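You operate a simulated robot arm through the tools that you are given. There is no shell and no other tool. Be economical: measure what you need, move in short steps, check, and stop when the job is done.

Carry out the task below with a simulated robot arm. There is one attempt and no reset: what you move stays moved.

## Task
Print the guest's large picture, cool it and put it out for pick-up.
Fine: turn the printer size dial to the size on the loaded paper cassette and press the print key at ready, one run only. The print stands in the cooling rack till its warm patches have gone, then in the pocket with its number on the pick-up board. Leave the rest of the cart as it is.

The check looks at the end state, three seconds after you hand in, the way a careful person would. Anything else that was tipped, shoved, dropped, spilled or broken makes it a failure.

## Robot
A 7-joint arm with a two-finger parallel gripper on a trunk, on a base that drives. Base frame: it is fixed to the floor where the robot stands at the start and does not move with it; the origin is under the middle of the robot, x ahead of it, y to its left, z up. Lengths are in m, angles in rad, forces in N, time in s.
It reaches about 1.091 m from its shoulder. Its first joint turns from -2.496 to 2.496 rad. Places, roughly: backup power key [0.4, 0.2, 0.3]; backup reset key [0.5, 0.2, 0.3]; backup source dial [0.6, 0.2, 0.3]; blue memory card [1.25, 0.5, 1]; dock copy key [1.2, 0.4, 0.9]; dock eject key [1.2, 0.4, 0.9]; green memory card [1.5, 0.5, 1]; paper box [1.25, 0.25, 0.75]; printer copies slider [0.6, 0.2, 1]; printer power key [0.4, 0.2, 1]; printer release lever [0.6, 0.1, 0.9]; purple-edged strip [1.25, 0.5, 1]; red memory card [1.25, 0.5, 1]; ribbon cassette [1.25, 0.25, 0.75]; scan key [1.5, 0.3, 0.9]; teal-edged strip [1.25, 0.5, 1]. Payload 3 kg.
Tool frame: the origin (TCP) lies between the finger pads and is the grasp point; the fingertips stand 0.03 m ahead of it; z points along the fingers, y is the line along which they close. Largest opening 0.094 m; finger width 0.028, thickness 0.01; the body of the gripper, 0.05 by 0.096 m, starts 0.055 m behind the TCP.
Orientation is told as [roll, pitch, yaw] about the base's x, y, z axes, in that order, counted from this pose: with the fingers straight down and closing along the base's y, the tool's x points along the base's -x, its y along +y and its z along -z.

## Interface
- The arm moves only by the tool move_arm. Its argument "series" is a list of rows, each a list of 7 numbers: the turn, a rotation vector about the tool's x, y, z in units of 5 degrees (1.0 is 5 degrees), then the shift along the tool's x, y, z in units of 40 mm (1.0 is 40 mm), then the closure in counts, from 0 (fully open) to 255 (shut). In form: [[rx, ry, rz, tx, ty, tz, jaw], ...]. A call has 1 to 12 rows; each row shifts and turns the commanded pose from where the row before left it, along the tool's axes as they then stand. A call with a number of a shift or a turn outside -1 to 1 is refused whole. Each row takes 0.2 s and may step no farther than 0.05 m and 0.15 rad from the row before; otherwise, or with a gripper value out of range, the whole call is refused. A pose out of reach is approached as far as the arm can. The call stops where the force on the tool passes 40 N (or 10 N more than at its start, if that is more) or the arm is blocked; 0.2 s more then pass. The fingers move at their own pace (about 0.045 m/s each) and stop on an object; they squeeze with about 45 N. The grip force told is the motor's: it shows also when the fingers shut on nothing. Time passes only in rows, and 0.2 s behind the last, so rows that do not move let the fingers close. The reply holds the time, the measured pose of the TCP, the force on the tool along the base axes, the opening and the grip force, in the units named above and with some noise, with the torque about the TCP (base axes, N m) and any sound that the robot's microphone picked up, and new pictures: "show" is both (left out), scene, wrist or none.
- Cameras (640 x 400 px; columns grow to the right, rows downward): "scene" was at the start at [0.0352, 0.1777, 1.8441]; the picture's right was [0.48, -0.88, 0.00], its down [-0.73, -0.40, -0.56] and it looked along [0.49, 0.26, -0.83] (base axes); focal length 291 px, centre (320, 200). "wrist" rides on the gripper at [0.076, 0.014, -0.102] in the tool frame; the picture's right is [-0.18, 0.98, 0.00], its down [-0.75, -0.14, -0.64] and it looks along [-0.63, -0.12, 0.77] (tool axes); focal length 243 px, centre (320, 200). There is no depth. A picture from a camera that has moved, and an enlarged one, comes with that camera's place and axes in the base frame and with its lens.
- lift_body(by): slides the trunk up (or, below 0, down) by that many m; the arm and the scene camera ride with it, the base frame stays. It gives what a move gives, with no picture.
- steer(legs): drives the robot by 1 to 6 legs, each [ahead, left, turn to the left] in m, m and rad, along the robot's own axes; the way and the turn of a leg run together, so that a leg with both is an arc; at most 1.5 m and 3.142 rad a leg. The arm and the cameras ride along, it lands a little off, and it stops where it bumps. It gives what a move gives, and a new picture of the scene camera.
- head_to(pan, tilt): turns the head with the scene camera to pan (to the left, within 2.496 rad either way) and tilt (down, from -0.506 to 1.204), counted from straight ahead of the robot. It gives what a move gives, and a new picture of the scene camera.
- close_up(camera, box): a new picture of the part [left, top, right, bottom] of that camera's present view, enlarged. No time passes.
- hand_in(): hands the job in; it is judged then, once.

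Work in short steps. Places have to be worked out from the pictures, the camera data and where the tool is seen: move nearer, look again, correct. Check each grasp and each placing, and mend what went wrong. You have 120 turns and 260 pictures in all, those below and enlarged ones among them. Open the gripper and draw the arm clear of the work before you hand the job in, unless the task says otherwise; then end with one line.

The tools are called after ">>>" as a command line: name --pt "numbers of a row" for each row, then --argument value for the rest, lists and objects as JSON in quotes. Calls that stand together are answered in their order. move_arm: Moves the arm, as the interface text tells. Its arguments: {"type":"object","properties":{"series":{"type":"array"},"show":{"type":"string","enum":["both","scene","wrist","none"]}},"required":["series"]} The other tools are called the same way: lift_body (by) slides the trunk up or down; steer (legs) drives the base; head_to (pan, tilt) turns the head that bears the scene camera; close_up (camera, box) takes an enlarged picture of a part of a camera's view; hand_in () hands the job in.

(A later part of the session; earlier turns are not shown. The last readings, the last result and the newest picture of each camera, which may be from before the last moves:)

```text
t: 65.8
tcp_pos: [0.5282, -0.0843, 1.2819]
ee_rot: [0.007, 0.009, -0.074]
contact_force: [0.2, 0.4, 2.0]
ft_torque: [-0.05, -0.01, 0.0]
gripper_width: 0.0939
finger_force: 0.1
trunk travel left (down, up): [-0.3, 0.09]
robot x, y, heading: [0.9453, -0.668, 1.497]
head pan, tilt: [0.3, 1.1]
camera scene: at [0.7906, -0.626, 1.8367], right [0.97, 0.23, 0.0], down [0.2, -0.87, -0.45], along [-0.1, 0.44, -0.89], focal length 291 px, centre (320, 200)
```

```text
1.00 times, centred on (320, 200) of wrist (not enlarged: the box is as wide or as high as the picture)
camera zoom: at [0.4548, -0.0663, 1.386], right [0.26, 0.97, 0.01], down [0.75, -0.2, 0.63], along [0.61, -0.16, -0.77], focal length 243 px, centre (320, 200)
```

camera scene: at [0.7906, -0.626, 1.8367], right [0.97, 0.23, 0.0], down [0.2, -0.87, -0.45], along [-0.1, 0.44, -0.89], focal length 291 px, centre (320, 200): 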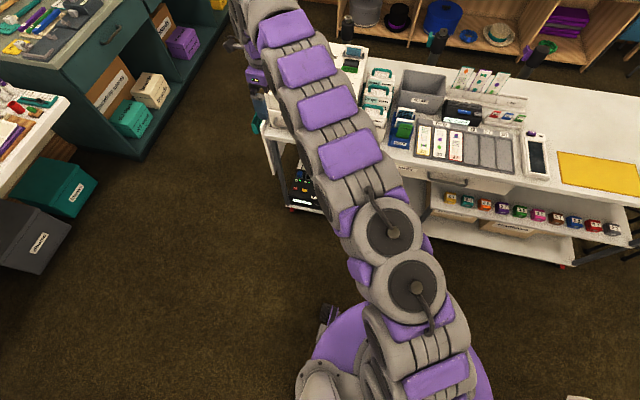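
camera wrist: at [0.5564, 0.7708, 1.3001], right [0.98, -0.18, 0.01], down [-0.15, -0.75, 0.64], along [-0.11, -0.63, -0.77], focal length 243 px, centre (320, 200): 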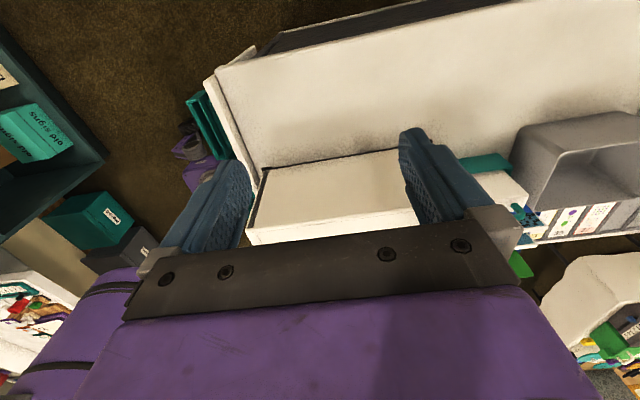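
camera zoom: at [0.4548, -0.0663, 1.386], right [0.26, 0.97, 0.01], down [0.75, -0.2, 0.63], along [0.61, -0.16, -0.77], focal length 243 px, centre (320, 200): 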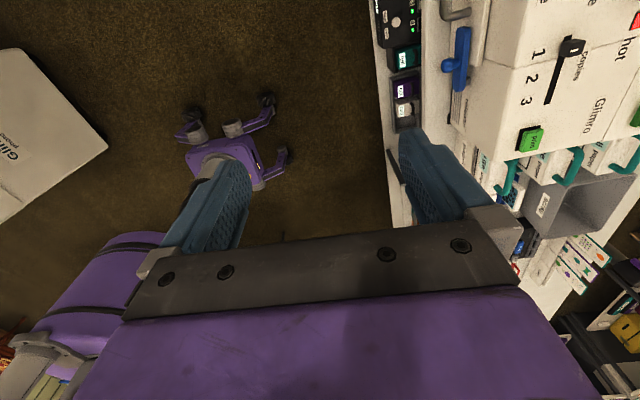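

Rack "cool" has a free fourth place at its right end. I'll bring the arm to the middle while turning the wrist so its camera will look toward -x at the printer's right side.

>>> move_arm --pt "0 0 -1 -1 0.07 0 0" --pt "0 0 -1 -1 0 0 0" --pt "0 0 -1 -0.99 -0.1 0 0" --pt "0 0 -1 -0.98 -0.19 0 0" --pt "0 0 -1 -0.96 -0.28 0 0" --pt "0 0 -1 -0.93 -0.36 0 0" --pt "0 0 -1 -0.9 -0.43 0 0" --pt "0 0 -1 -0.86 -0.51 0 0" --pt "0 0 -1 -0.81 -0.58 0 0" --pt "0 0 -1 -0.76 -0.65 0 0" --pt "0 0 -1 -0.7 -0.72 0 0" --pt "0 0 -1 -0.64 -0.77 0 0" --show "none"

>>> move_arm --pt "0 0 -1 -0.5 0 0 0" --pt "0 0 -1 -0.5 0 0 0" --pt "0 0 -1 -0.5 0 0 0" --pt "0 0 -1 -0.5 0 0 0" --pt "0 0 -1 -0.5 0 0 0" --pt "0 0 -1 0 0 0 0" --pt "0 0 -1 0 0 0 0" --pt "0 0 -1 0 0 0 0" --pt "0 0 -1 0 0 0 0" --pt "0 0 -1 0 0 0 0" --pt "0 0 -1 0 0 0 0" --pt "0 0 -1 0 0 0 0" --show "wrist"

```text
t: 68.4
tcp_pos: [1.0071, -0.0888, 1.277]
ee_rot: [0.012, -0.004, 0.974]
contact_force: [-0.6, 0.4, 0.6]
ft_torque: [-0.02, 0.0, -0.03]
gripper_width: 0.0941
finger_force: 0.1
trunk travel left (down, up): [-0.3, 0.09]
robot x, y, heading: [0.9467, -0.6671, 1.497]
head pan, tilt: [0.3, 1.1]
```

```text
t: 71.0
tcp_pos: [1.0465, 0.0046, 1.2815]
ee_rot: [0.002, -0.011, 2.022]
contact_force: [0.1, -0.2, 0.1]
ft_torque: [-0.03, -0.02, 0.0]
gripper_width: 0.094
finger_force: 0.0
trunk travel left (down, up): [-0.3, 0.09]
robot x, y, heading: [0.9412, -0.6689, 1.504]
head pan, tilt: [0.3, 1.1]
camera wrist: at [1.0678, -0.0719, 1.3828], right [-0.96, -0.26, 0.0], down [-0.2, 0.73, 0.65], along [-0.17, 0.63, -0.76], focal length 243 px, centre (320, 200)
```

wrist: 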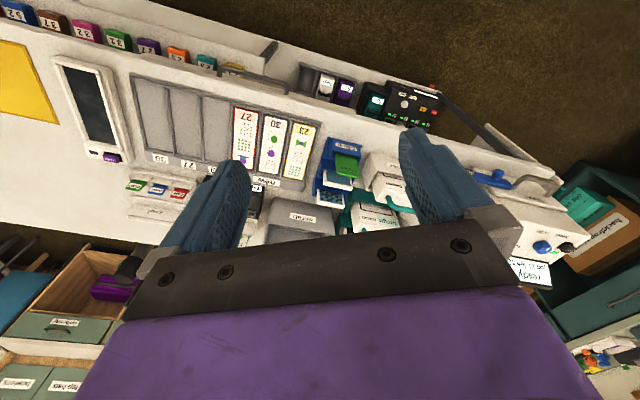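

>>> move_arm --pt "0 0 -1 0 0 0 0" --pt "0 0 -1 0 0 0 0" --pt "0 0 -1 0 0 0 0" --pt "0 0 -1 0 0 0 0" --pt "0 0 -1 0 0 0 0" --pt "0 0 -1 0 0 0 0" --pt "0 0 -1 0 0 0 0" --pt "0 0 -1 0.5 -0.7 0 0" --pt "0 0 -1 0.5 -0.7 0 0" --pt "0 0 -1 0.5 -0.7 0 0" --pt "0 0 -1 0.5 -0.7 0 0" --pt "0 0 -1 0.5 -0.5 0 0" --show "wrist"

>>> close_up --camera "wrist" --box '[210, 60, 430, 240]'

```text
t: 73.6
tcp_pos: [1.1568, 0.0414, 1.2832]
ee_rot: [-0.001, -0.007, 3.07]
contact_force: [0.1, 1.4, -3.2]
ft_torque: [-0.05, -0.04, -0.02]
gripper_width: 0.094
finger_force: 0.1
out of reach, approached as far as the arm can: row 10, 11, 12
trunk travel left (down, up): [-0.3, 0.09]
robot x, y, heading: [0.9443, -0.6677, 1.501]
head pan, tilt: [0.3, 1.1]
camera wrist: at [1.2332, 0.0204, 1.3851], right [-0.25, -0.97, 0.0], down [-0.74, 0.19, 0.65], along [-0.63, 0.16, -0.76], focal length 243 px, centre (320, 200)
```

wrist: 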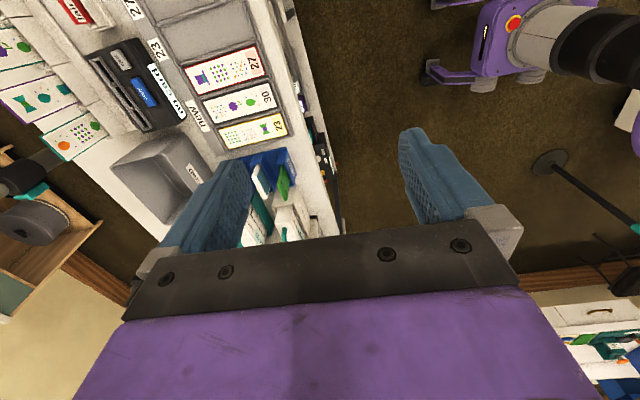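

```text
2.22 times, centred on (320, 150) of wrist
camera zoom: at [1.2332, 0.0204, 1.3851], right [-0.25, -0.97, 0.0], down [-0.74, 0.19, 0.65], along [-0.63, 0.16, -0.76], focal length 539 px, centre (320, 311)
```

zoom: 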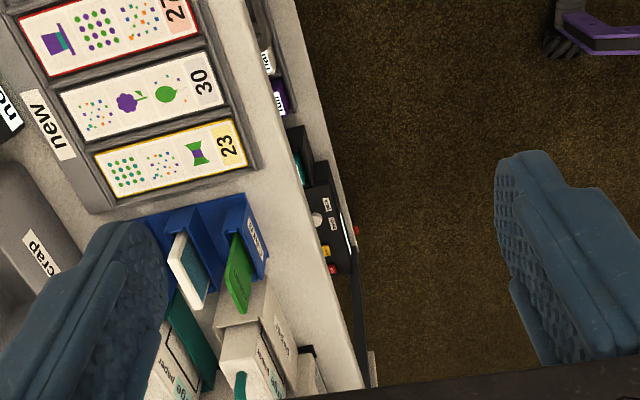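

The right side is still hidden behind the gripper. I'll tilt the wrist about 30° to look more level.

>>> move_arm --pt "0 -1 0 0 0 0 0" --pt "0 -1 0 0 0 0 0" --pt "0 -1 0 0 0 0 0" --pt "0 -1 0 0 0 0 0" --pt "0 -1 0 0 0 0 0" --pt "0 -1 0 0 0 0 0" --show "wrist"

>>> close_up --camera "wrist" --box '[210, 60, 430, 240]'

```text
t: 75.0
tcp_pos: [1.1449, 0.0086, 1.2783]
ee_rot: [-0.009, -0.532, 3.072]
contact_force: [-0.4, -0.5, 0.3]
ft_torque: [0.0, 0.05, 0.02]
gripper_width: 0.0939
finger_force: 0.1
out of reach, approached as far as the arm can: row 1, 3, 6
trunk travel left (down, up): [-0.3, 0.09]
robot x, y, heading: [0.9462, -0.6644, 1.499]
head pan, tilt: [0.3, 1.1]
camera wrist: at [1.262, -0.0152, 1.3268], right [-0.23, -0.97, 0.09], down [-0.31, 0.16, 0.94], along [-0.92, 0.19, -0.34], focal length 243 px, centre (320, 200)
```

wrist: 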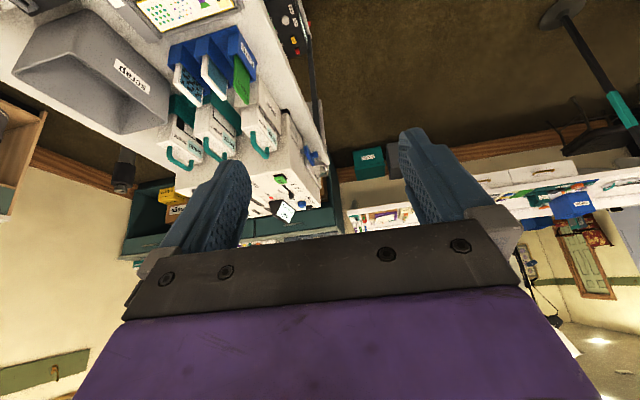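

```text
2.22 times, centred on (320, 150) of wrist
camera zoom: at [1.262, -0.0152, 1.3268], right [-0.23, -0.97, 0.09], down [-0.31, 0.16, 0.94], along [-0.92, 0.19, -0.34], focal length 539 px, centre (320, 311)
```

zoom: 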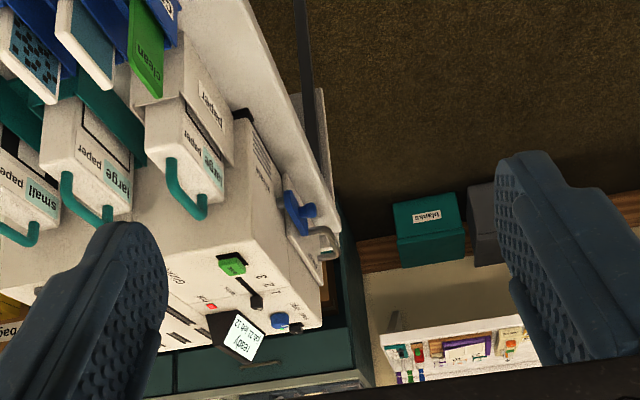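

Clearer. I'll enlarge the cassettes.

>>> close_up --camera "wrist" --box '[150, 50, 300, 190]'

```text
2.86 times, centred on (225, 120) of wrist
camera zoom: at [1.262, -0.0152, 1.3268], right [-0.23, -0.97, 0.09], down [-0.31, 0.16, 0.94], along [-0.92, 0.19, -0.34], focal length 693 px, centre (591, 429)
```

zoom: 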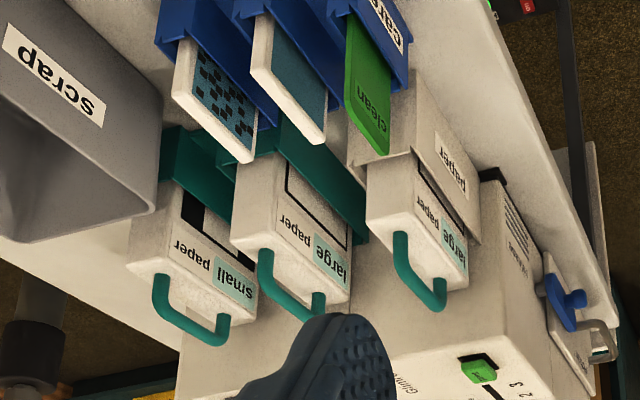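

The front "large" cassette sits in the printer's own "paper" bay, and the two in the teal rack are spares. So the loaded size is **large**. I'll level and turn the wrist back, then drive to the printer.

>>> move_arm --pt "0 1 0 0 0 0 0" --pt "0 1 0 0 0 0 0" --pt "0 1 0 0 0 0 0" --pt "0 1 0 0 0 0 0" --pt "0 1 0 0 0 0 0" --pt "0 1 0 0 0 0 0" --pt "0 0 1 0 0 0 0" --pt "0 0 1 0 0 0 0" --pt "0 0 1 0 0 0 0" --pt "0 0 1 0 0 0 0" --pt "0 0 1 0 0 0 0" --pt "0 0 1 0 0 0 0" --show "none"

>>> move_arm --pt "0 0 1 0 0 0 0" --pt "0 0 1 0 0 0 0" --pt "0 0 1 0 0 0 0" --pt "0 0 1 0 0 0 0" --pt "0 0 1 0 0 0 0" --pt "0 0 1 0 0 0 0" --pt "0 0 1 0 0 0 0" --pt "0 0 1 0 0.5 0 0" --pt "0 0 1 0 1 0 0" --pt "0 0 1 0 1 0 0" --pt "0 0 1 0 1 0 0" --pt "0 0 1 0 1 0 0" --show "none"

>>> steer --legs '[[0, 0, 0.072], [0.08, 0.4, 0]]'

>>> head_to --pan 0.3 --tilt 0.95

```text
t: 77.6
tcp_pos: [1.1414, 0.0077, 1.2762]
ee_rot: [-0.002, -0.01, 2.541]
contact_force: [0.3, 0.1, -0.7]
ft_torque: [-0.01, 0.03, 0.0]
gripper_width: 0.094
finger_force: 0.1
trunk travel left (down, up): [-0.3, 0.09]
robot x, y, heading: [0.941, -0.6746, 1.504]
head pan, tilt: [0.3, 1.1]
```

```text
t: 80.2
tcp_pos: [0.9644, -0.0221, 1.2771]
ee_rot: [0.003, -0.008, 1.494]
contact_force: [-0.7, -0.3, -0.7]
ft_torque: [0.0, 0.0, -0.04]
gripper_width: 0.0939
finger_force: 0.0
trunk travel left (down, up): [-0.3, 0.09]
robot x, y, heading: [0.9425, -0.669, 1.497]
head pan, tilt: [0.3, 1.1]
```

```text
t: 83.2
tcp_pos: [0.5015, 0.0578, 1.2774]
ee_rot: [0.006, -0.009, 1.581]
contact_force: [0.2, -0.2, -0.5]
ft_torque: [0.01, 0.0, -0.01]
gripper_width: 0.0938
finger_force: 0.0
trunk travel left (down, up): [-0.3, 0.09]
robot x, y, heading: [0.5303, -0.5915, 1.586]
head pan, tilt: [0.3, 1.1]
camera scene: at [0.3726, -0.5587, 1.8363], right [0.95, 0.31, 0.0], down [0.28, -0.85, -0.45], along [-0.14, 0.43, -0.89], focal length 291 px, centre (320, 200)
```

scene: 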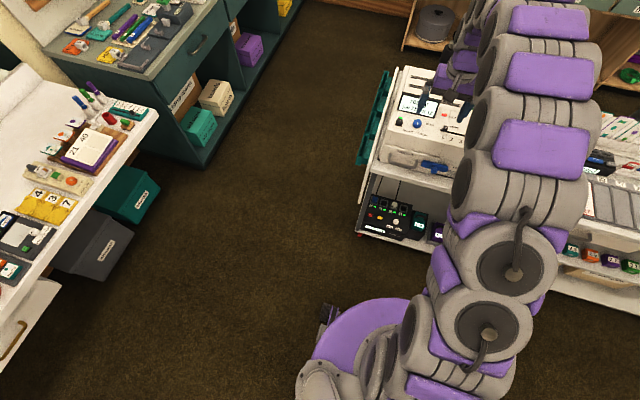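

```text
t: 84.0
tcp_pos: [0.499, 0.0549, 1.2773]
ee_rot: [0.006, -0.012, 1.58]
contact_force: [0.3, -0.2, -0.6]
ft_torque: [0.01, -0.01, -0.03]
gripper_width: 0.0941
finger_force: 0.1
trunk travel left (down, up): [-0.3, 0.09]
robot x, y, heading: [0.5312, -0.5894, 1.584]
head pan, tilt: [0.3, 0.949]
camera scene: at [0.368, -0.5501, 1.8463], right [0.95, 0.31, 0.0], down [0.25, -0.78, -0.58], along [-0.18, 0.55, -0.81], focal length 291 px, centre (320, 200)
```

scene: 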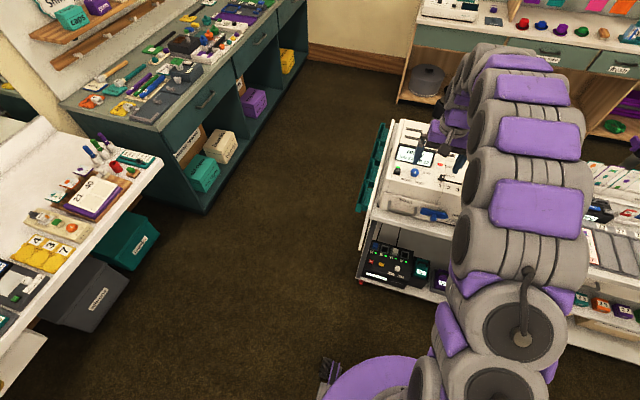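

The dial should appear in the wrist view now.

>>> close_up --camera "wrist" --box '[240, 90, 400, 230]'

>>> close_up --camera "scene" --box '[375, 130, 475, 230]'

```text
2.86 times, centred on (320, 160) of wrist
camera zoom: at [0.4873, -0.0231, 1.38], right [-0.98, 0.17, 0.01], down [0.14, 0.75, 0.65], along [0.11, 0.64, -0.76], focal length 693 px, centre (320, 314)
```

zoom: 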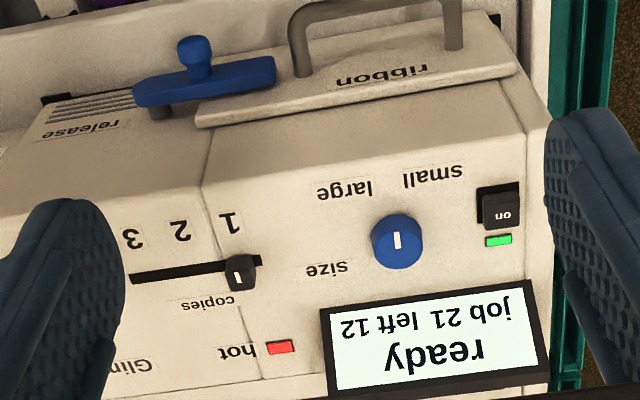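

```text
4.00 times, centred on (425, 180) of scene
camera zoom: at [0.368, -0.5501, 1.8463], right [0.95, 0.31, 0.0], down [0.25, -0.78, -0.58], along [-0.18, 0.55, -0.81], focal length 1164 px, centre (-100, 280)
```

zoom: 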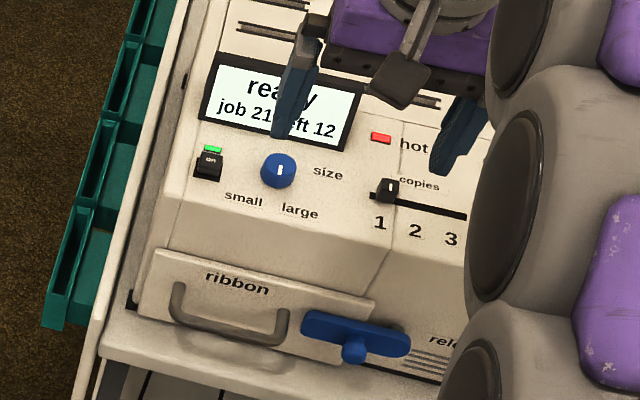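

>>> close_up --camera "wrist" --box '[315, 125, 365, 160]'

```text
11.43 times, centred on (340, 142) of wrist
camera zoom: at [0.4873, -0.0231, 1.38], right [-0.98, 0.17, 0.01], down [0.14, 0.75, 0.65], along [0.11, 0.64, -0.76], focal length 2773 px, centre (91, 857)
```

zoom: 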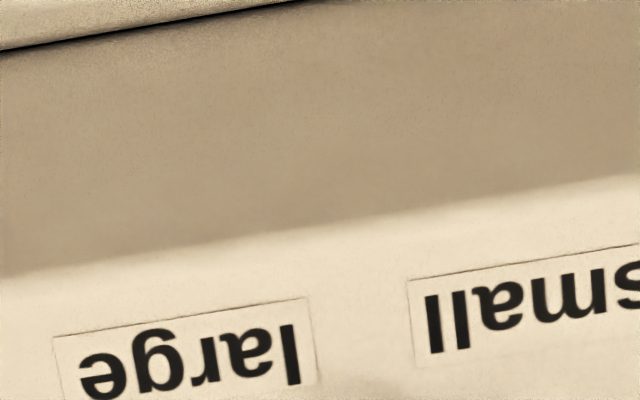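

>>> close_up --camera "wrist" --box '[327, 155, 371, 187]'

```text
12.50 times, centred on (349, 171) of wrist
camera zoom: at [0.4873, -0.0231, 1.38], right [-0.98, 0.17, 0.01], down [0.14, 0.75, 0.65], along [0.11, 0.64, -0.76], focal length 3033 px, centre (-42, 562)
```

zoom: 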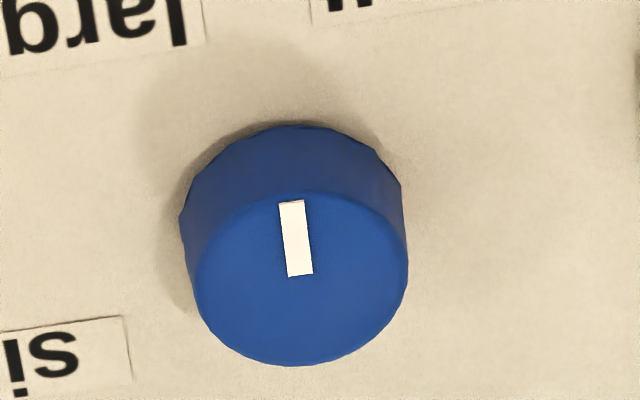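

The dial points to the middle, and "large" is about 30° counter-clockwise from there, toward +x. I put the knob top at about (0.481, 0.232, 1.03) with a diameter of about 3 cm. I'll go above it with the jaws half closed and pre-turned by -20°.

>>> move_arm --pt "0 0 0 -0.88 0.1 0.7 106" --pt "0 0 0 -0.88 0.1 0.7 106" --pt "0 0 0 -0.88 0.1 0.7 106" --pt "0 0 0 -0.88 0.1 0.7 106" --pt "0 0 0 -0.88 0.1 0.7 106" --pt "0 0 1 0 0 0 106" --pt "0 0 1 0 0 0 106" --pt "0 0 1 0 0 0 106" --pt "0 0 1 0 0 0 106" --show "both"

>>> close_up --camera "wrist" --box '[220, 80, 420, 240]'

```text
t: 86.0
tcp_pos: [0.4839, 0.1688, 1.1721]
ee_rot: [0.008, -0.006, 1.231]
contact_force: [0.3, 0.3, 0.4]
ft_torque: [0.0, -0.01, 0.04]
gripper_width: 0.055
finger_force: 0.2
out of reach, approached as far as the arm can: row 4, 5
trunk travel left (down, up): [-0.3, 0.09]
robot x, y, heading: [0.5319, -0.5903, 1.585]
head pan, tilt: [0.3, 0.949]
camera scene: at [0.3679, -0.5503, 1.8464], right [0.95, 0.31, 0.0], down [0.25, -0.77, -0.58], along [-0.18, 0.55, -0.81], focal length 291 px, centre (320, 200)
camera wrist: at [0.4458, 0.0999, 1.2751], right [-0.87, 0.5, 0.01], down [0.39, 0.66, 0.65], along [0.32, 0.56, -0.76], focal length 243 px, centre (320, 200)
```

scene: 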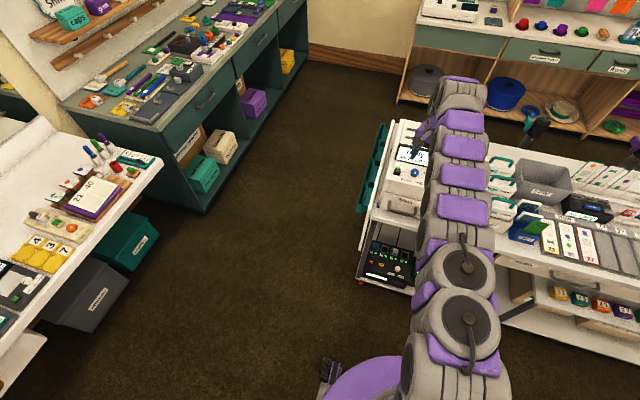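
wrist: 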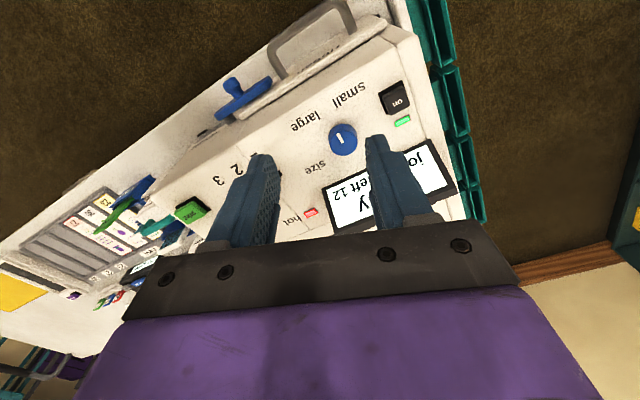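

```text
2.50 times, centred on (320, 160) of wrist
camera zoom: at [0.4458, 0.0999, 1.2751], right [-0.87, 0.5, 0.01], down [0.39, 0.66, 0.65], along [0.32, 0.56, -0.76], focal length 606 px, centre (320, 300)
```

zoom: 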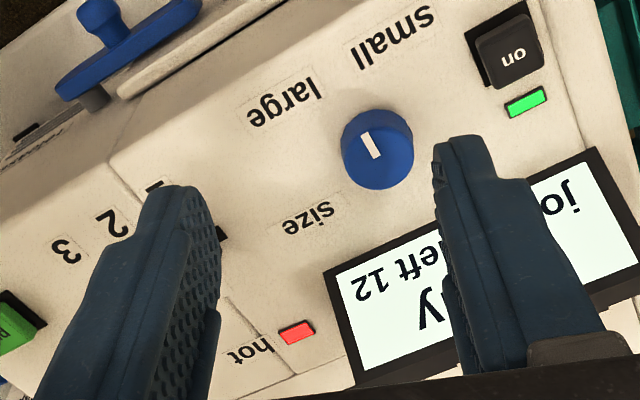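

At the reach limit, so I'll drive 0.12 m closer, then correct over the knob.

>>> steer --legs '[[0.12, 0, 0]]'

```text
t: 87.2
tcp_pos: [0.4813, 0.2946, 1.1707]
ee_rot: [0.009, -0.007, 1.232]
contact_force: [0.6, -0.1, -1.9]
ft_torque: [0.01, -0.02, -0.05]
gripper_width: 0.0553
finger_force: 0.0
trunk travel left (down, up): [-0.3, 0.09]
robot x, y, heading: [0.5318, -0.4672, 1.584]
head pan, tilt: [0.3, 0.949]
camera scene: at [0.3664, -0.4244, 1.8462], right [0.95, 0.31, 0.0], down [0.25, -0.78, -0.58], along [-0.18, 0.55, -0.82], focal length 291 px, centre (320, 200)
```

scene: 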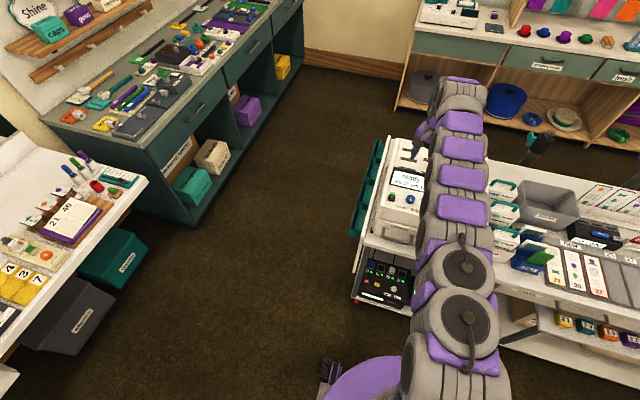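

>>> move_arm --pt "0 0 0 0.95 -0.33 0.3 106" --pt "0 0 0 0.95 -0.33 0.3 106" --pt "0 0 0 0 0 0.4 106" --show "wrist"

>>> close_up --camera "wrist" --box '[220, 80, 420, 240]'

>>> close_up --camera "scene" --box '[375, 130, 455, 210]'

```text
t: 88.0
tcp_pos: [0.4836, 0.2095, 1.1303]
ee_rot: [0.009, -0.009, 1.234]
contact_force: [-0.7, -0.2, -0.4]
ft_torque: [0.01, 0.0, 0.01]
gripper_width: 0.0548
finger_force: 0.0
trunk travel left (down, up): [-0.3, 0.09]
robot x, y, heading: [0.5304, -0.4689, 1.582]
head pan, tilt: [0.3, 0.949]
camera wrist: at [0.4465, 0.1416, 1.2334], right [-0.87, 0.5, 0.01], down [0.39, 0.66, 0.65], along [0.32, 0.56, -0.76], focal length 243 px, centre (320, 200)
```

wrist: 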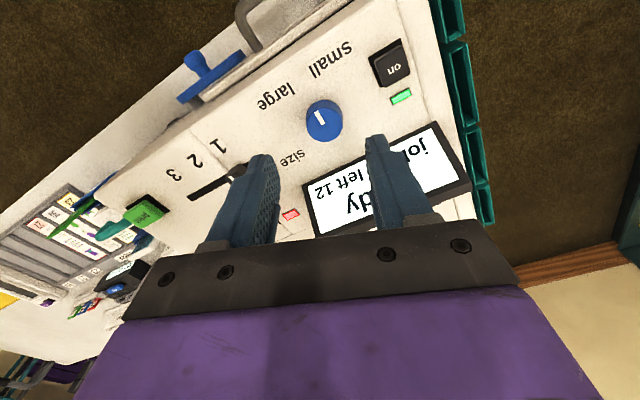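

```text
2.50 times, centred on (320, 160) of wrist
camera zoom: at [0.4465, 0.1416, 1.2334], right [-0.87, 0.5, 0.01], down [0.39, 0.66, 0.65], along [0.32, 0.56, -0.76], focal length 606 px, centre (320, 300)
```

zoom: 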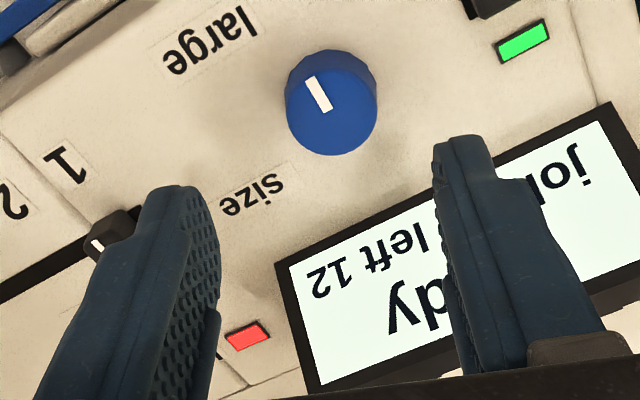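

```text
5.00 times, centred on (415, 170) of scene
camera zoom: at [0.3664, -0.4264, 1.8463], right [0.95, 0.31, 0.0], down [0.25, -0.78, -0.58], along [-0.18, 0.55, -0.82], focal length 1456 px, centre (-155, 350)
```

zoom: 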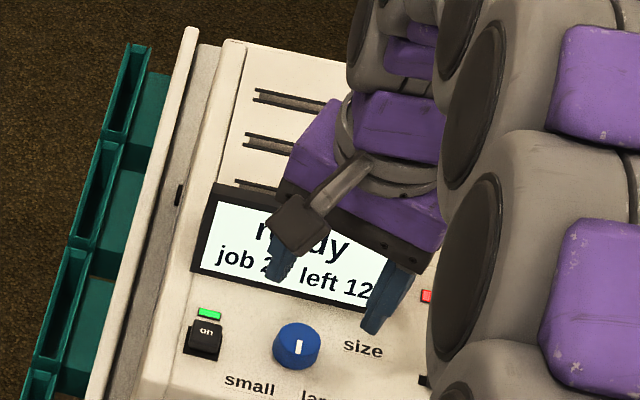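

Refined: knob top ≈ (0.479, 0.205, 1.062). I'll correct by a few mm and descend part way.

>>> move_arm --pt "0 0 0 0.14 0.07 0 106" --pt "0 0 0 0 0 0.6 106" --show "wrist"

>>> close_up --camera "wrist" --box '[220, 60, 420, 220]'

>>> close_up --camera "scene" --box '[375, 140, 455, 220]'

```text
t: 88.6
tcp_pos: [0.4762, 0.2067, 1.1077]
ee_rot: [0.008, -0.006, 1.232]
contact_force: [0.0, 0.7, 0.1]
ft_torque: [0.01, -0.03, 0.01]
gripper_width: 0.055
finger_force: 0.1
trunk travel left (down, up): [-0.3, 0.09]
robot x, y, heading: [0.5301, -0.4679, 1.581]
head pan, tilt: [0.3, 0.949]
camera wrist: at [0.4389, 0.139, 1.2101], right [-0.87, 0.5, 0.01], down [0.39, 0.66, 0.65], along [0.32, 0.56, -0.76], focal length 243 px, centre (320, 200)
```

wrist: 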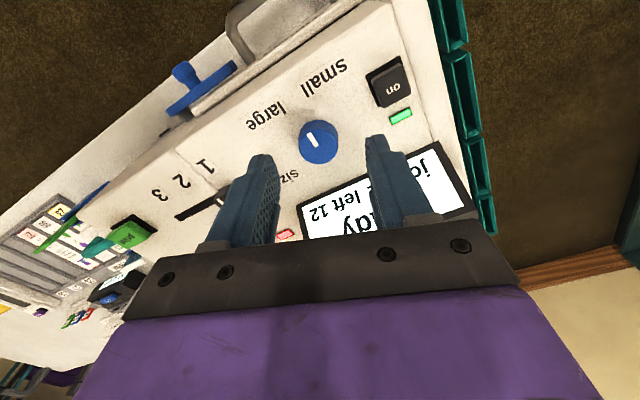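

```text
2.50 times, centred on (320, 140) of wrist
camera zoom: at [0.4389, 0.139, 1.2101], right [-0.87, 0.5, 0.01], down [0.39, 0.66, 0.65], along [0.32, 0.56, -0.76], focal length 606 px, centre (320, 350)
```

zoom: 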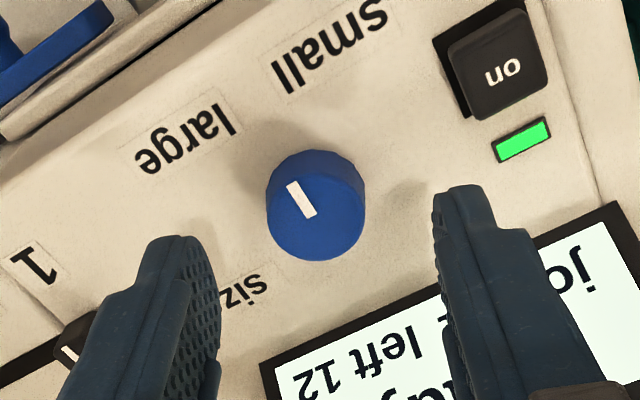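

```text
5.00 times, centred on (415, 180) of scene
camera zoom: at [0.366, -0.4251, 1.8463], right [0.95, 0.31, 0.0], down [0.25, -0.78, -0.58], along [-0.18, 0.55, -0.82], focal length 1456 px, centre (-155, 300)
```

zoom: 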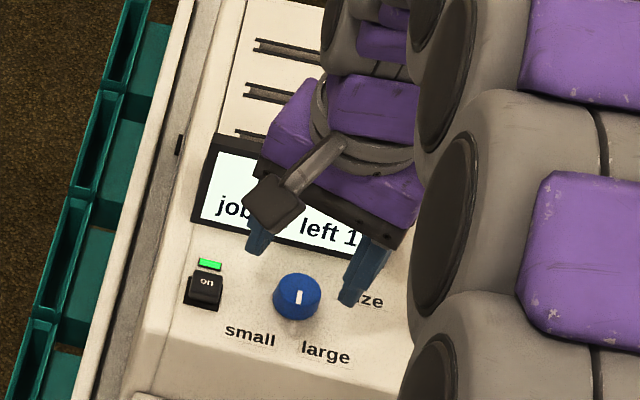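

In the tool frame the knob sits on the tool axis, about 0.05 m ahead. I'll descend 0.03 and close.

>>> move_arm --pt "0 0 0 0 -0.06 0.4 106" --pt "0 0 0 0 0 0.36 106" --pt "0 0 0 0 0 0 200" --pt "0 0 0 0 0 0 200" --pt "0 0 0 0 0 0 200" --show "wrist"

>>> close_up --camera "wrist" --box '[220, 60, 420, 220]'

```text
t: 89.8
tcp_pos: [0.4787, 0.2063, 1.0774]
ee_rot: [0.009, -0.008, 1.233]
contact_force: [-0.2, -1.9, 1.4]
ft_torque: [-0.2, 0.07, -0.01]
gripper_width: 0.0282
finger_force: 39.2
trunk travel left (down, up): [-0.3, 0.09]
robot x, y, heading: [0.527, -0.4659, 1.584]
head pan, tilt: [0.3, 0.949]
camera wrist: at [0.4405, 0.1374, 1.1799], right [-0.87, 0.5, 0.01], down [0.39, 0.66, 0.65], along [0.32, 0.56, -0.76], focal length 243 px, centre (320, 200)
```

wrist: 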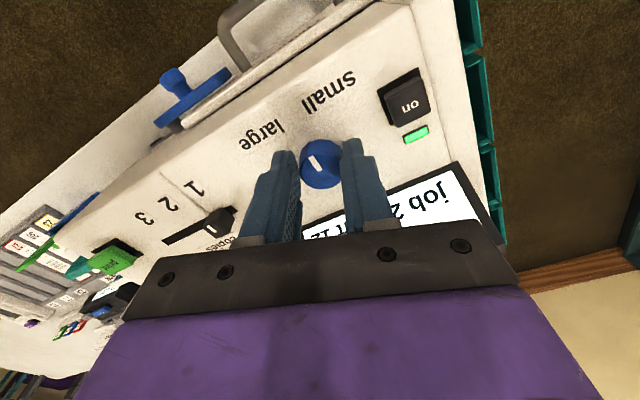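

```text
2.50 times, centred on (320, 140) of wrist
camera zoom: at [0.4405, 0.1374, 1.1799], right [-0.87, 0.5, 0.01], down [0.39, 0.66, 0.65], along [0.32, 0.56, -0.76], focal length 606 px, centre (320, 350)
```

zoom: 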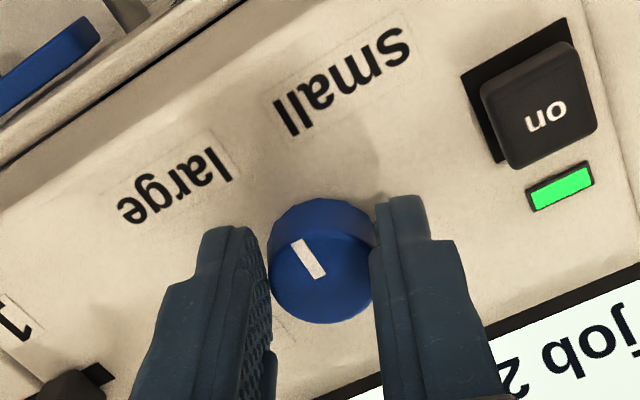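

Grip is good (28 mm). I'll re-centre 3 mm, then turn +35° counter-clockwise toward "large".

>>> move_arm --pt "0 0 0 0.08 0 0 150" --pt "0 0 0 0 0 0 200" --pt "0 0 0 0 0 0 200" --pt "0 0 -1 0 0 0 200" --pt "0 0 -1 0 0 0 200" --pt "0 0 -1 0 0 0 200" --pt "0 0 -1 0 0 0 200" --pt "0 0 -1 0 0 0 200" --pt "0 0 -1 0 0 0 200" --pt "0 0 -1 0 0 0 200" --show "wrist"

>>> close_up --camera "wrist" --box '[220, 60, 420, 220]'

```text
t: 92.0
tcp_pos: [0.4819, 0.2019, 1.0773]
ee_rot: [0.003, -0.013, 1.845]
contact_force: [11.7, 0.5, 6.6]
ft_torque: [0.39, -0.26, -0.07]
gripper_width: 0.0281
finger_force: 44.6
trunk travel left (down, up): [-0.3, 0.09]
robot x, y, heading: [0.5299, -0.4676, 1.581]
head pan, tilt: [0.3, 0.949]
camera wrist: at [0.4912, 0.1232, 1.1799], right [-1.0, -0.09, 0.01], down [-0.06, 0.76, 0.65], along [-0.06, 0.65, -0.76], focal length 243 px, centre (320, 200)
```

wrist: 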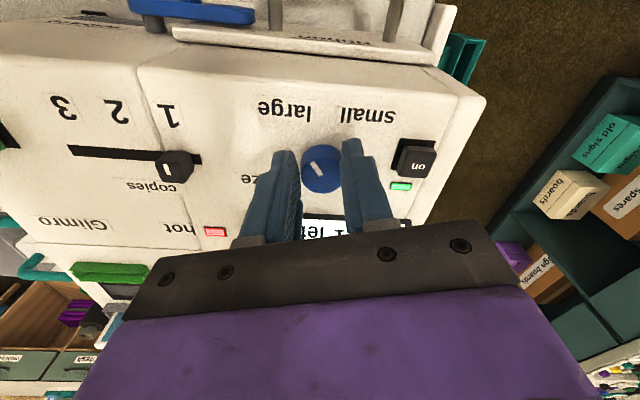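

```text
2.50 times, centred on (320, 140) of wrist
camera zoom: at [0.4912, 0.1232, 1.1799], right [-1.0, -0.09, 0.01], down [-0.06, 0.76, 0.65], along [-0.06, 0.65, -0.76], focal length 606 px, centre (320, 350)
```

zoom: 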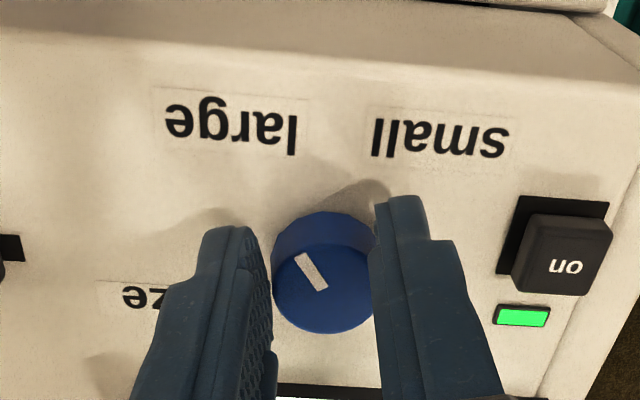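

The pointer is about 25° toward "large" and the label lies near 31°, so I'll turn 6–7° more.

>>> move_arm --pt "0 0 -0.8 0 0 0 200" --pt "0 0 -0.6 0 0 0 200" --pt "0 0 0 0 0 0 200" --show "none"

>>> move_arm --pt "0 0 0 0 0 0 106" --pt "0 0 0 0 0 0 106" --pt "0 0 0 0 0 -0.5 106" --pt "0 0 0 0 0 -1 106" --show "none"

>>> close_up --camera "wrist" --box '[240, 80, 400, 220]'

```text
t: 92.8
tcp_pos: [0.4838, 0.2023, 1.0785]
ee_rot: [0.003, -0.014, 1.964]
contact_force: [25.3, 5.4, 7.6]
ft_torque: [-0.28, -1.0, -0.26]
gripper_width: 0.0279
finger_force: 45.4
trunk travel left (down, up): [-0.3, 0.09]
robot x, y, heading: [0.5305, -0.4697, 1.582]
head pan, tilt: [0.3, 0.949]
```

```text
t: 93.8
tcp_pos: [0.4817, 0.1985, 1.1379]
ee_rot: [0.004, -0.014, 1.965]
contact_force: [0.0, 0.0, 0.1]
ft_torque: [-0.01, 0.03, 0.0]
gripper_width: 0.0548
finger_force: 0.0
trunk travel left (down, up): [-0.3, 0.09]
robot x, y, heading: [0.5314, -0.474, 1.588]
head pan, tilt: [0.3, 0.949]
```

```text
2.86 times, centred on (320, 150) of wrist
camera zoom: at [0.5002, 0.121, 1.2398], right [-0.98, -0.21, 0.01], down [-0.15, 0.74, 0.65], along [-0.14, 0.64, -0.76], focal length 693 px, centre (320, 343)
```

zoom: 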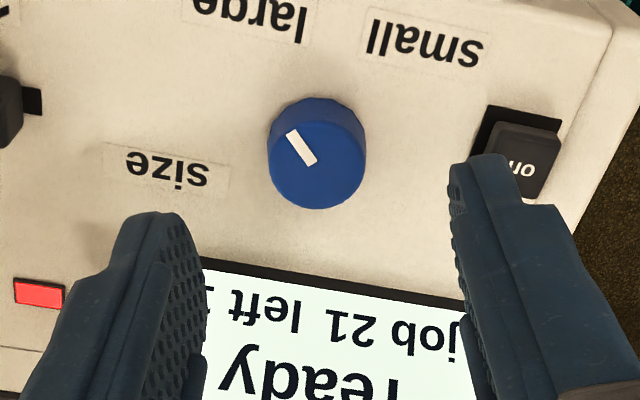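

>>> close_up --camera "wrist" --box '[296, 110, 346, 160]'

>>> close_up --camera "scene" --box '[375, 140, 455, 220]'

```text
8.00 times, centred on (321, 135) of wrist
camera zoom: at [0.5002, 0.121, 1.2398], right [-0.98, -0.21, 0.01], down [-0.15, 0.74, 0.65], along [-0.14, 0.64, -0.76], focal length 1941 px, centre (312, 720)
```

zoom: 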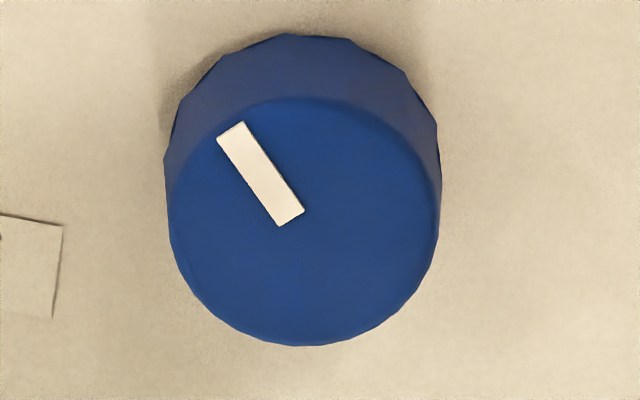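

```text
5.00 times, centred on (415, 180) of scene
camera zoom: at [0.3733, -0.4289, 1.847], right [0.95, 0.31, 0.0], down [0.25, -0.77, -0.58], along [-0.18, 0.55, -0.81], focal length 1456 px, centre (-155, 300)
```

zoom: 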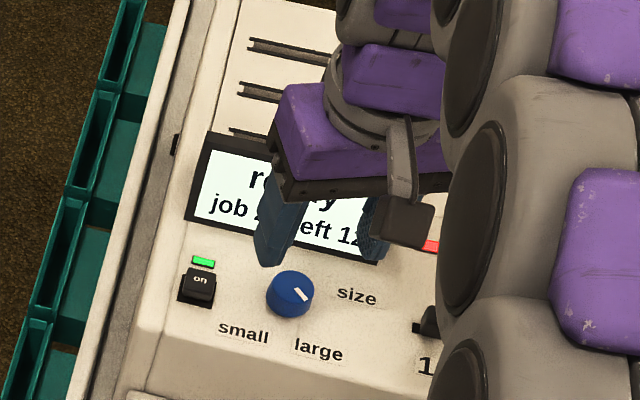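

The dial now points firmly to "large" (~42°), copies is at 1 and the screen says ready. Next I'll move over the print key near (0.69, 0.20) with the jaws shut and refine its place.

>>> move_arm --pt "0 0 1 0 0 0 255" --pt "0 0 1 0 0 0 255" --pt "0 0 1 0 0 0 255" --pt "0 0 1 0 0 0 255" --pt "0 0 0.5 0 0 0 255" --pt "0 0 0 0.2 -1 0 255" --pt "0 0 0 0.2 -1 0 255" --pt "0 0 0 0.2 -1 0 255" --pt "0 0 0 0.2 -1 0 255" --pt "0 0 0 0.2 -1 0 255" --show "wrist"

>>> close_up --camera "wrist" --box '[240, 80, 400, 220]'

```text
t: 96.0
tcp_pos: [0.6797, 0.1621, 1.1372]
ee_rot: [0.006, -0.012, 1.572]
contact_force: [-0.1, -1.0, 0.3]
ft_torque: [0.0, 0.03, 0.02]
gripper_width: 0.0001
finger_force: 33.4
trunk travel left (down, up): [-0.3, 0.09]
robot x, y, heading: [0.5288, -0.4694, 1.585]
head pan, tilt: [0.3, 0.949]
camera wrist: at [0.6677, 0.0856, 1.2391], right [-0.98, 0.18, 0.01], down [0.14, 0.75, 0.65], along [0.11, 0.64, -0.76], focal length 243 px, centre (320, 200)
```

wrist: 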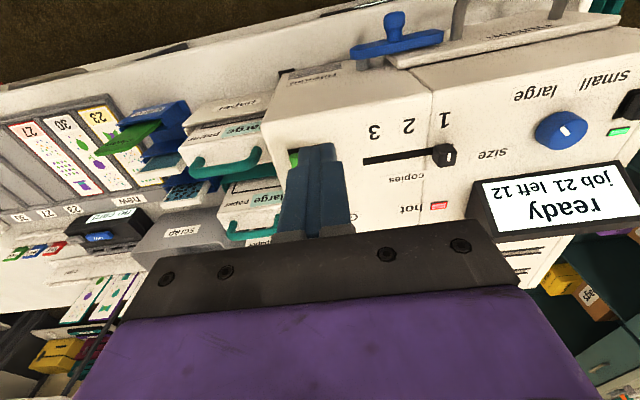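

```text
2.86 times, centred on (320, 150) of wrist
camera zoom: at [0.6677, 0.0856, 1.2391], right [-0.98, 0.18, 0.01], down [0.14, 0.75, 0.65], along [0.11, 0.64, -0.76], focal length 693 px, centre (320, 343)
```

zoom: 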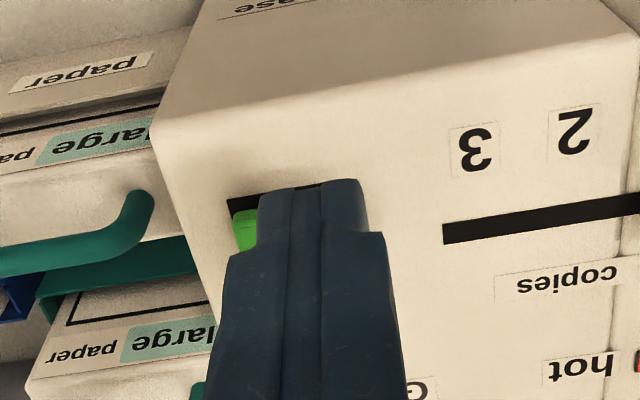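

The key centre is about (0.698, 0.200). I'll centre over it and come down to just above the key.

>>> move_arm --pt "0 0 0 -0.97 -0.45 0 255" --pt "0 0 0 0 0 0.5 255" --pt "0 0 0 0 0 0.5 255" --show "wrist"

>>> close_up --camera "wrist" --box '[240, 80, 400, 220]'

>>> head_to --pan -0.1 --tilt 1.0

```text
t: 96.8
tcp_pos: [0.6961, 0.202, 1.0954]
ee_rot: [0.008, -0.01, 1.572]
contact_force: [0.2, -0.4, -0.3]
ft_torque: [-0.02, 0.01, 0.0]
gripper_width: 0.0001
finger_force: 32.7
trunk travel left (down, up): [-0.3, 0.09]
robot x, y, heading: [0.5306, -0.47, 1.585]
head pan, tilt: [0.3, 0.949]
camera wrist: at [0.6841, 0.1241, 1.1974], right [-0.98, 0.18, 0.01], down [0.14, 0.75, 0.65], along [0.11, 0.64, -0.76], focal length 243 px, centre (320, 200)
```

wrist: 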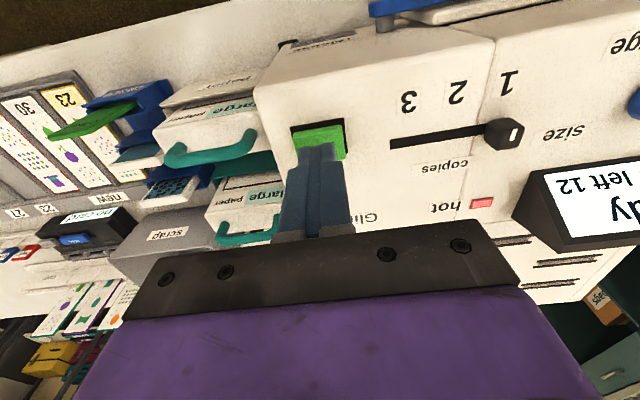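

```text
2.86 times, centred on (320, 150) of wrist
camera zoom: at [0.6841, 0.1241, 1.1974], right [-0.98, 0.18, 0.01], down [0.14, 0.75, 0.65], along [0.11, 0.64, -0.76], focal length 693 px, centre (320, 343)
```

zoom: 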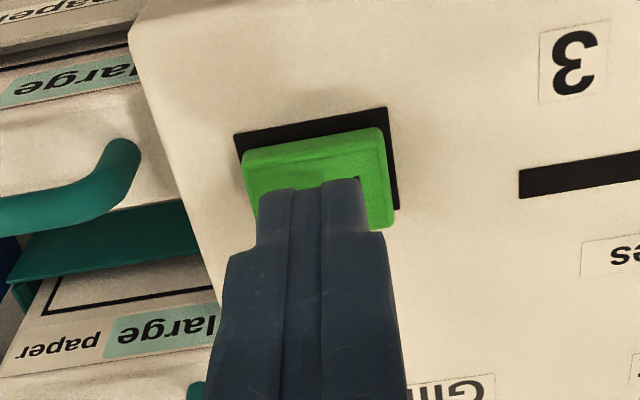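

```text
t: 97.7
tcp_pos: [0.6969, 0.201, 1.0964]
ee_rot: [0.007, -0.01, 1.573]
contact_force: [-0.6, 0.2, 0.4]
ft_torque: [0.0, 0.03, -0.02]
gripper_width: 0.0
finger_force: 32.9
trunk travel left (down, up): [-0.3, 0.09]
robot x, y, heading: [0.5284, -0.4677, 1.585]
head pan, tilt: [-0.099, 1.0]
camera scene: at [0.3974, -0.4262, 1.843], right [1.0, -0.09, 0.0], down [-0.07, -0.84, -0.54], along [0.05, 0.54, -0.84], focal length 291 px, centre (320, 200)
```

scene: 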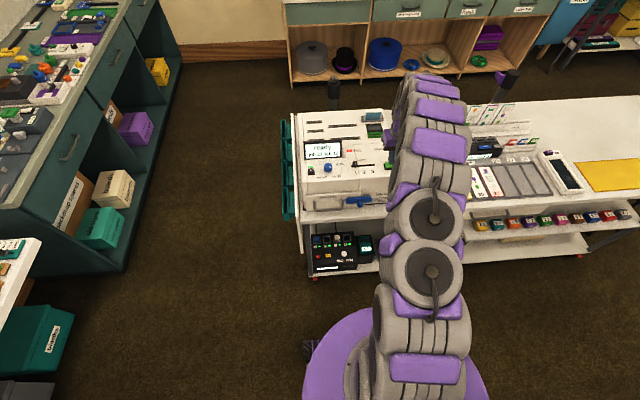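

The tips are over the key and the display is visible. I'll press in small steps, then lift at once.

>>> move_arm --pt "0 0 0 0 0 0.1 255" --pt "0 0 0 0 0 0.1 255" --show "none"

```text
t: 98.3
tcp_pos: [0.6969, 0.1994, 1.088]
ee_rot: [0.007, -0.011, 1.573]
contact_force: [0.4, 0.4, 0.0]
ft_torque: [0.01, 0.0, 0.02]
gripper_width: 0.0
finger_force: 32.7
trunk travel left (down, up): [-0.3, 0.09]
robot x, y, heading: [0.5283, -0.468, 1.588]
head pan, tilt: [-0.099, 1.0]
```

No contact at tip height 1.058. I'll continue down in 3 mm steps.

>>> move_arm --pt "0 0 0 0 0 0.08 255" --pt "0 0 0 0 0 0.08 255" --show "none"

>>> close_up --camera "scene" --box '[290, 100, 400, 190]'

```text
t: 98.9
tcp_pos: [0.696, 0.1993, 1.0806]
ee_rot: [0.008, -0.009, 1.573]
contact_force: [-0.9, 0.0, -0.7]
ft_torque: [0.03, 0.01, 0.01]
gripper_width: 0.0
finger_force: 32.8
trunk travel left (down, up): [-0.3, 0.09]
robot x, y, heading: [0.5316, -0.4701, 1.585]
head pan, tilt: [-0.099, 1.0]
```

```text
4.44 times, centred on (345, 145) of scene
camera zoom: at [0.3975, -0.4264, 1.843], right [1.0, -0.09, 0.0], down [-0.07, -0.84, -0.54], along [0.05, 0.54, -0.84], focal length 1294 px, centre (209, 444)
```

zoom: 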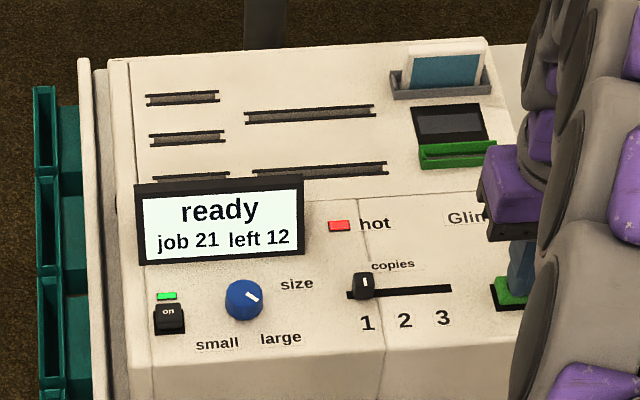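

The dial pointer looks farther round than I thought, so I'll check it before pressing.

>>> close_up --camera "scene" --box '[322, 155, 352, 180]'

```text
16.00 times, centred on (337, 168) of scene
camera zoom: at [0.3975, -0.4264, 1.843], right [1.0, -0.09, 0.0], down [-0.07, -0.84, -0.54], along [0.05, 0.54, -0.84], focal length 4658 px, centre (48, 720)
```

zoom: 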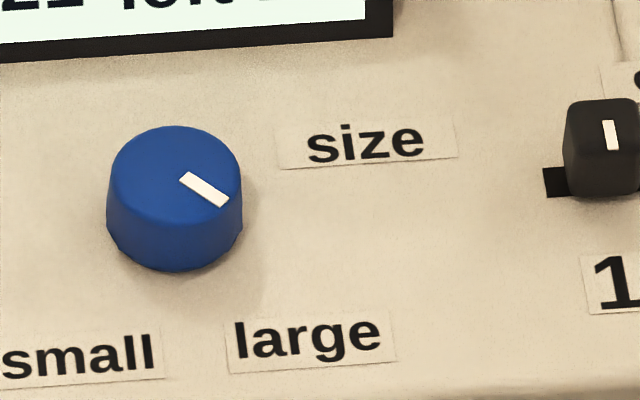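

The dial sits at about 45° beside "large", which looks like a natural stop. Continue the press.

>>> move_arm --pt "0 0 0 0 0 0.08 255" --pt "0 0 0 0 0 0.08 255" --show "none"

>>> close_up --camera "scene" --box '[290, 100, 430, 210]'

```text
t: 99.5
tcp_pos: [0.6974, 0.2018, 1.0746]
ee_rot: [0.009, -0.012, 1.572]
contact_force: [0.0, -0.2, 1.7]
ft_torque: [-0.06, 0.0, -0.01]
gripper_width: 0.0
finger_force: 33.4
trunk travel left (down, up): [-0.3, 0.09]
robot x, y, heading: [0.5287, -0.4696, 1.586]
head pan, tilt: [-0.099, 1.0]
heard: click
```

```text
3.64 times, centred on (360, 155) of scene
camera zoom: at [0.3974, -0.427, 1.843], right [1.0, -0.09, 0.0], down [-0.07, -0.84, -0.54], along [0.05, 0.54, -0.84], focal length 1059 px, centre (174, 364)
```

zoom: 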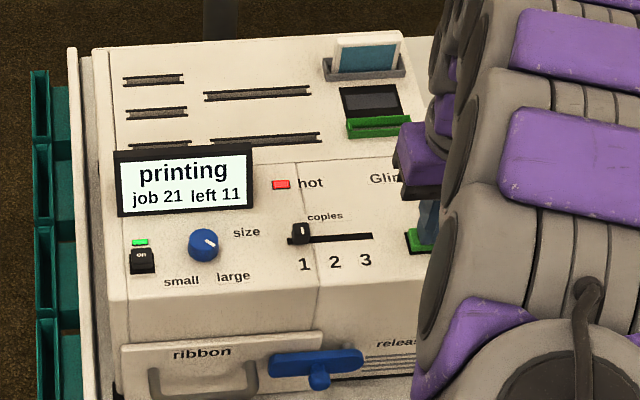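

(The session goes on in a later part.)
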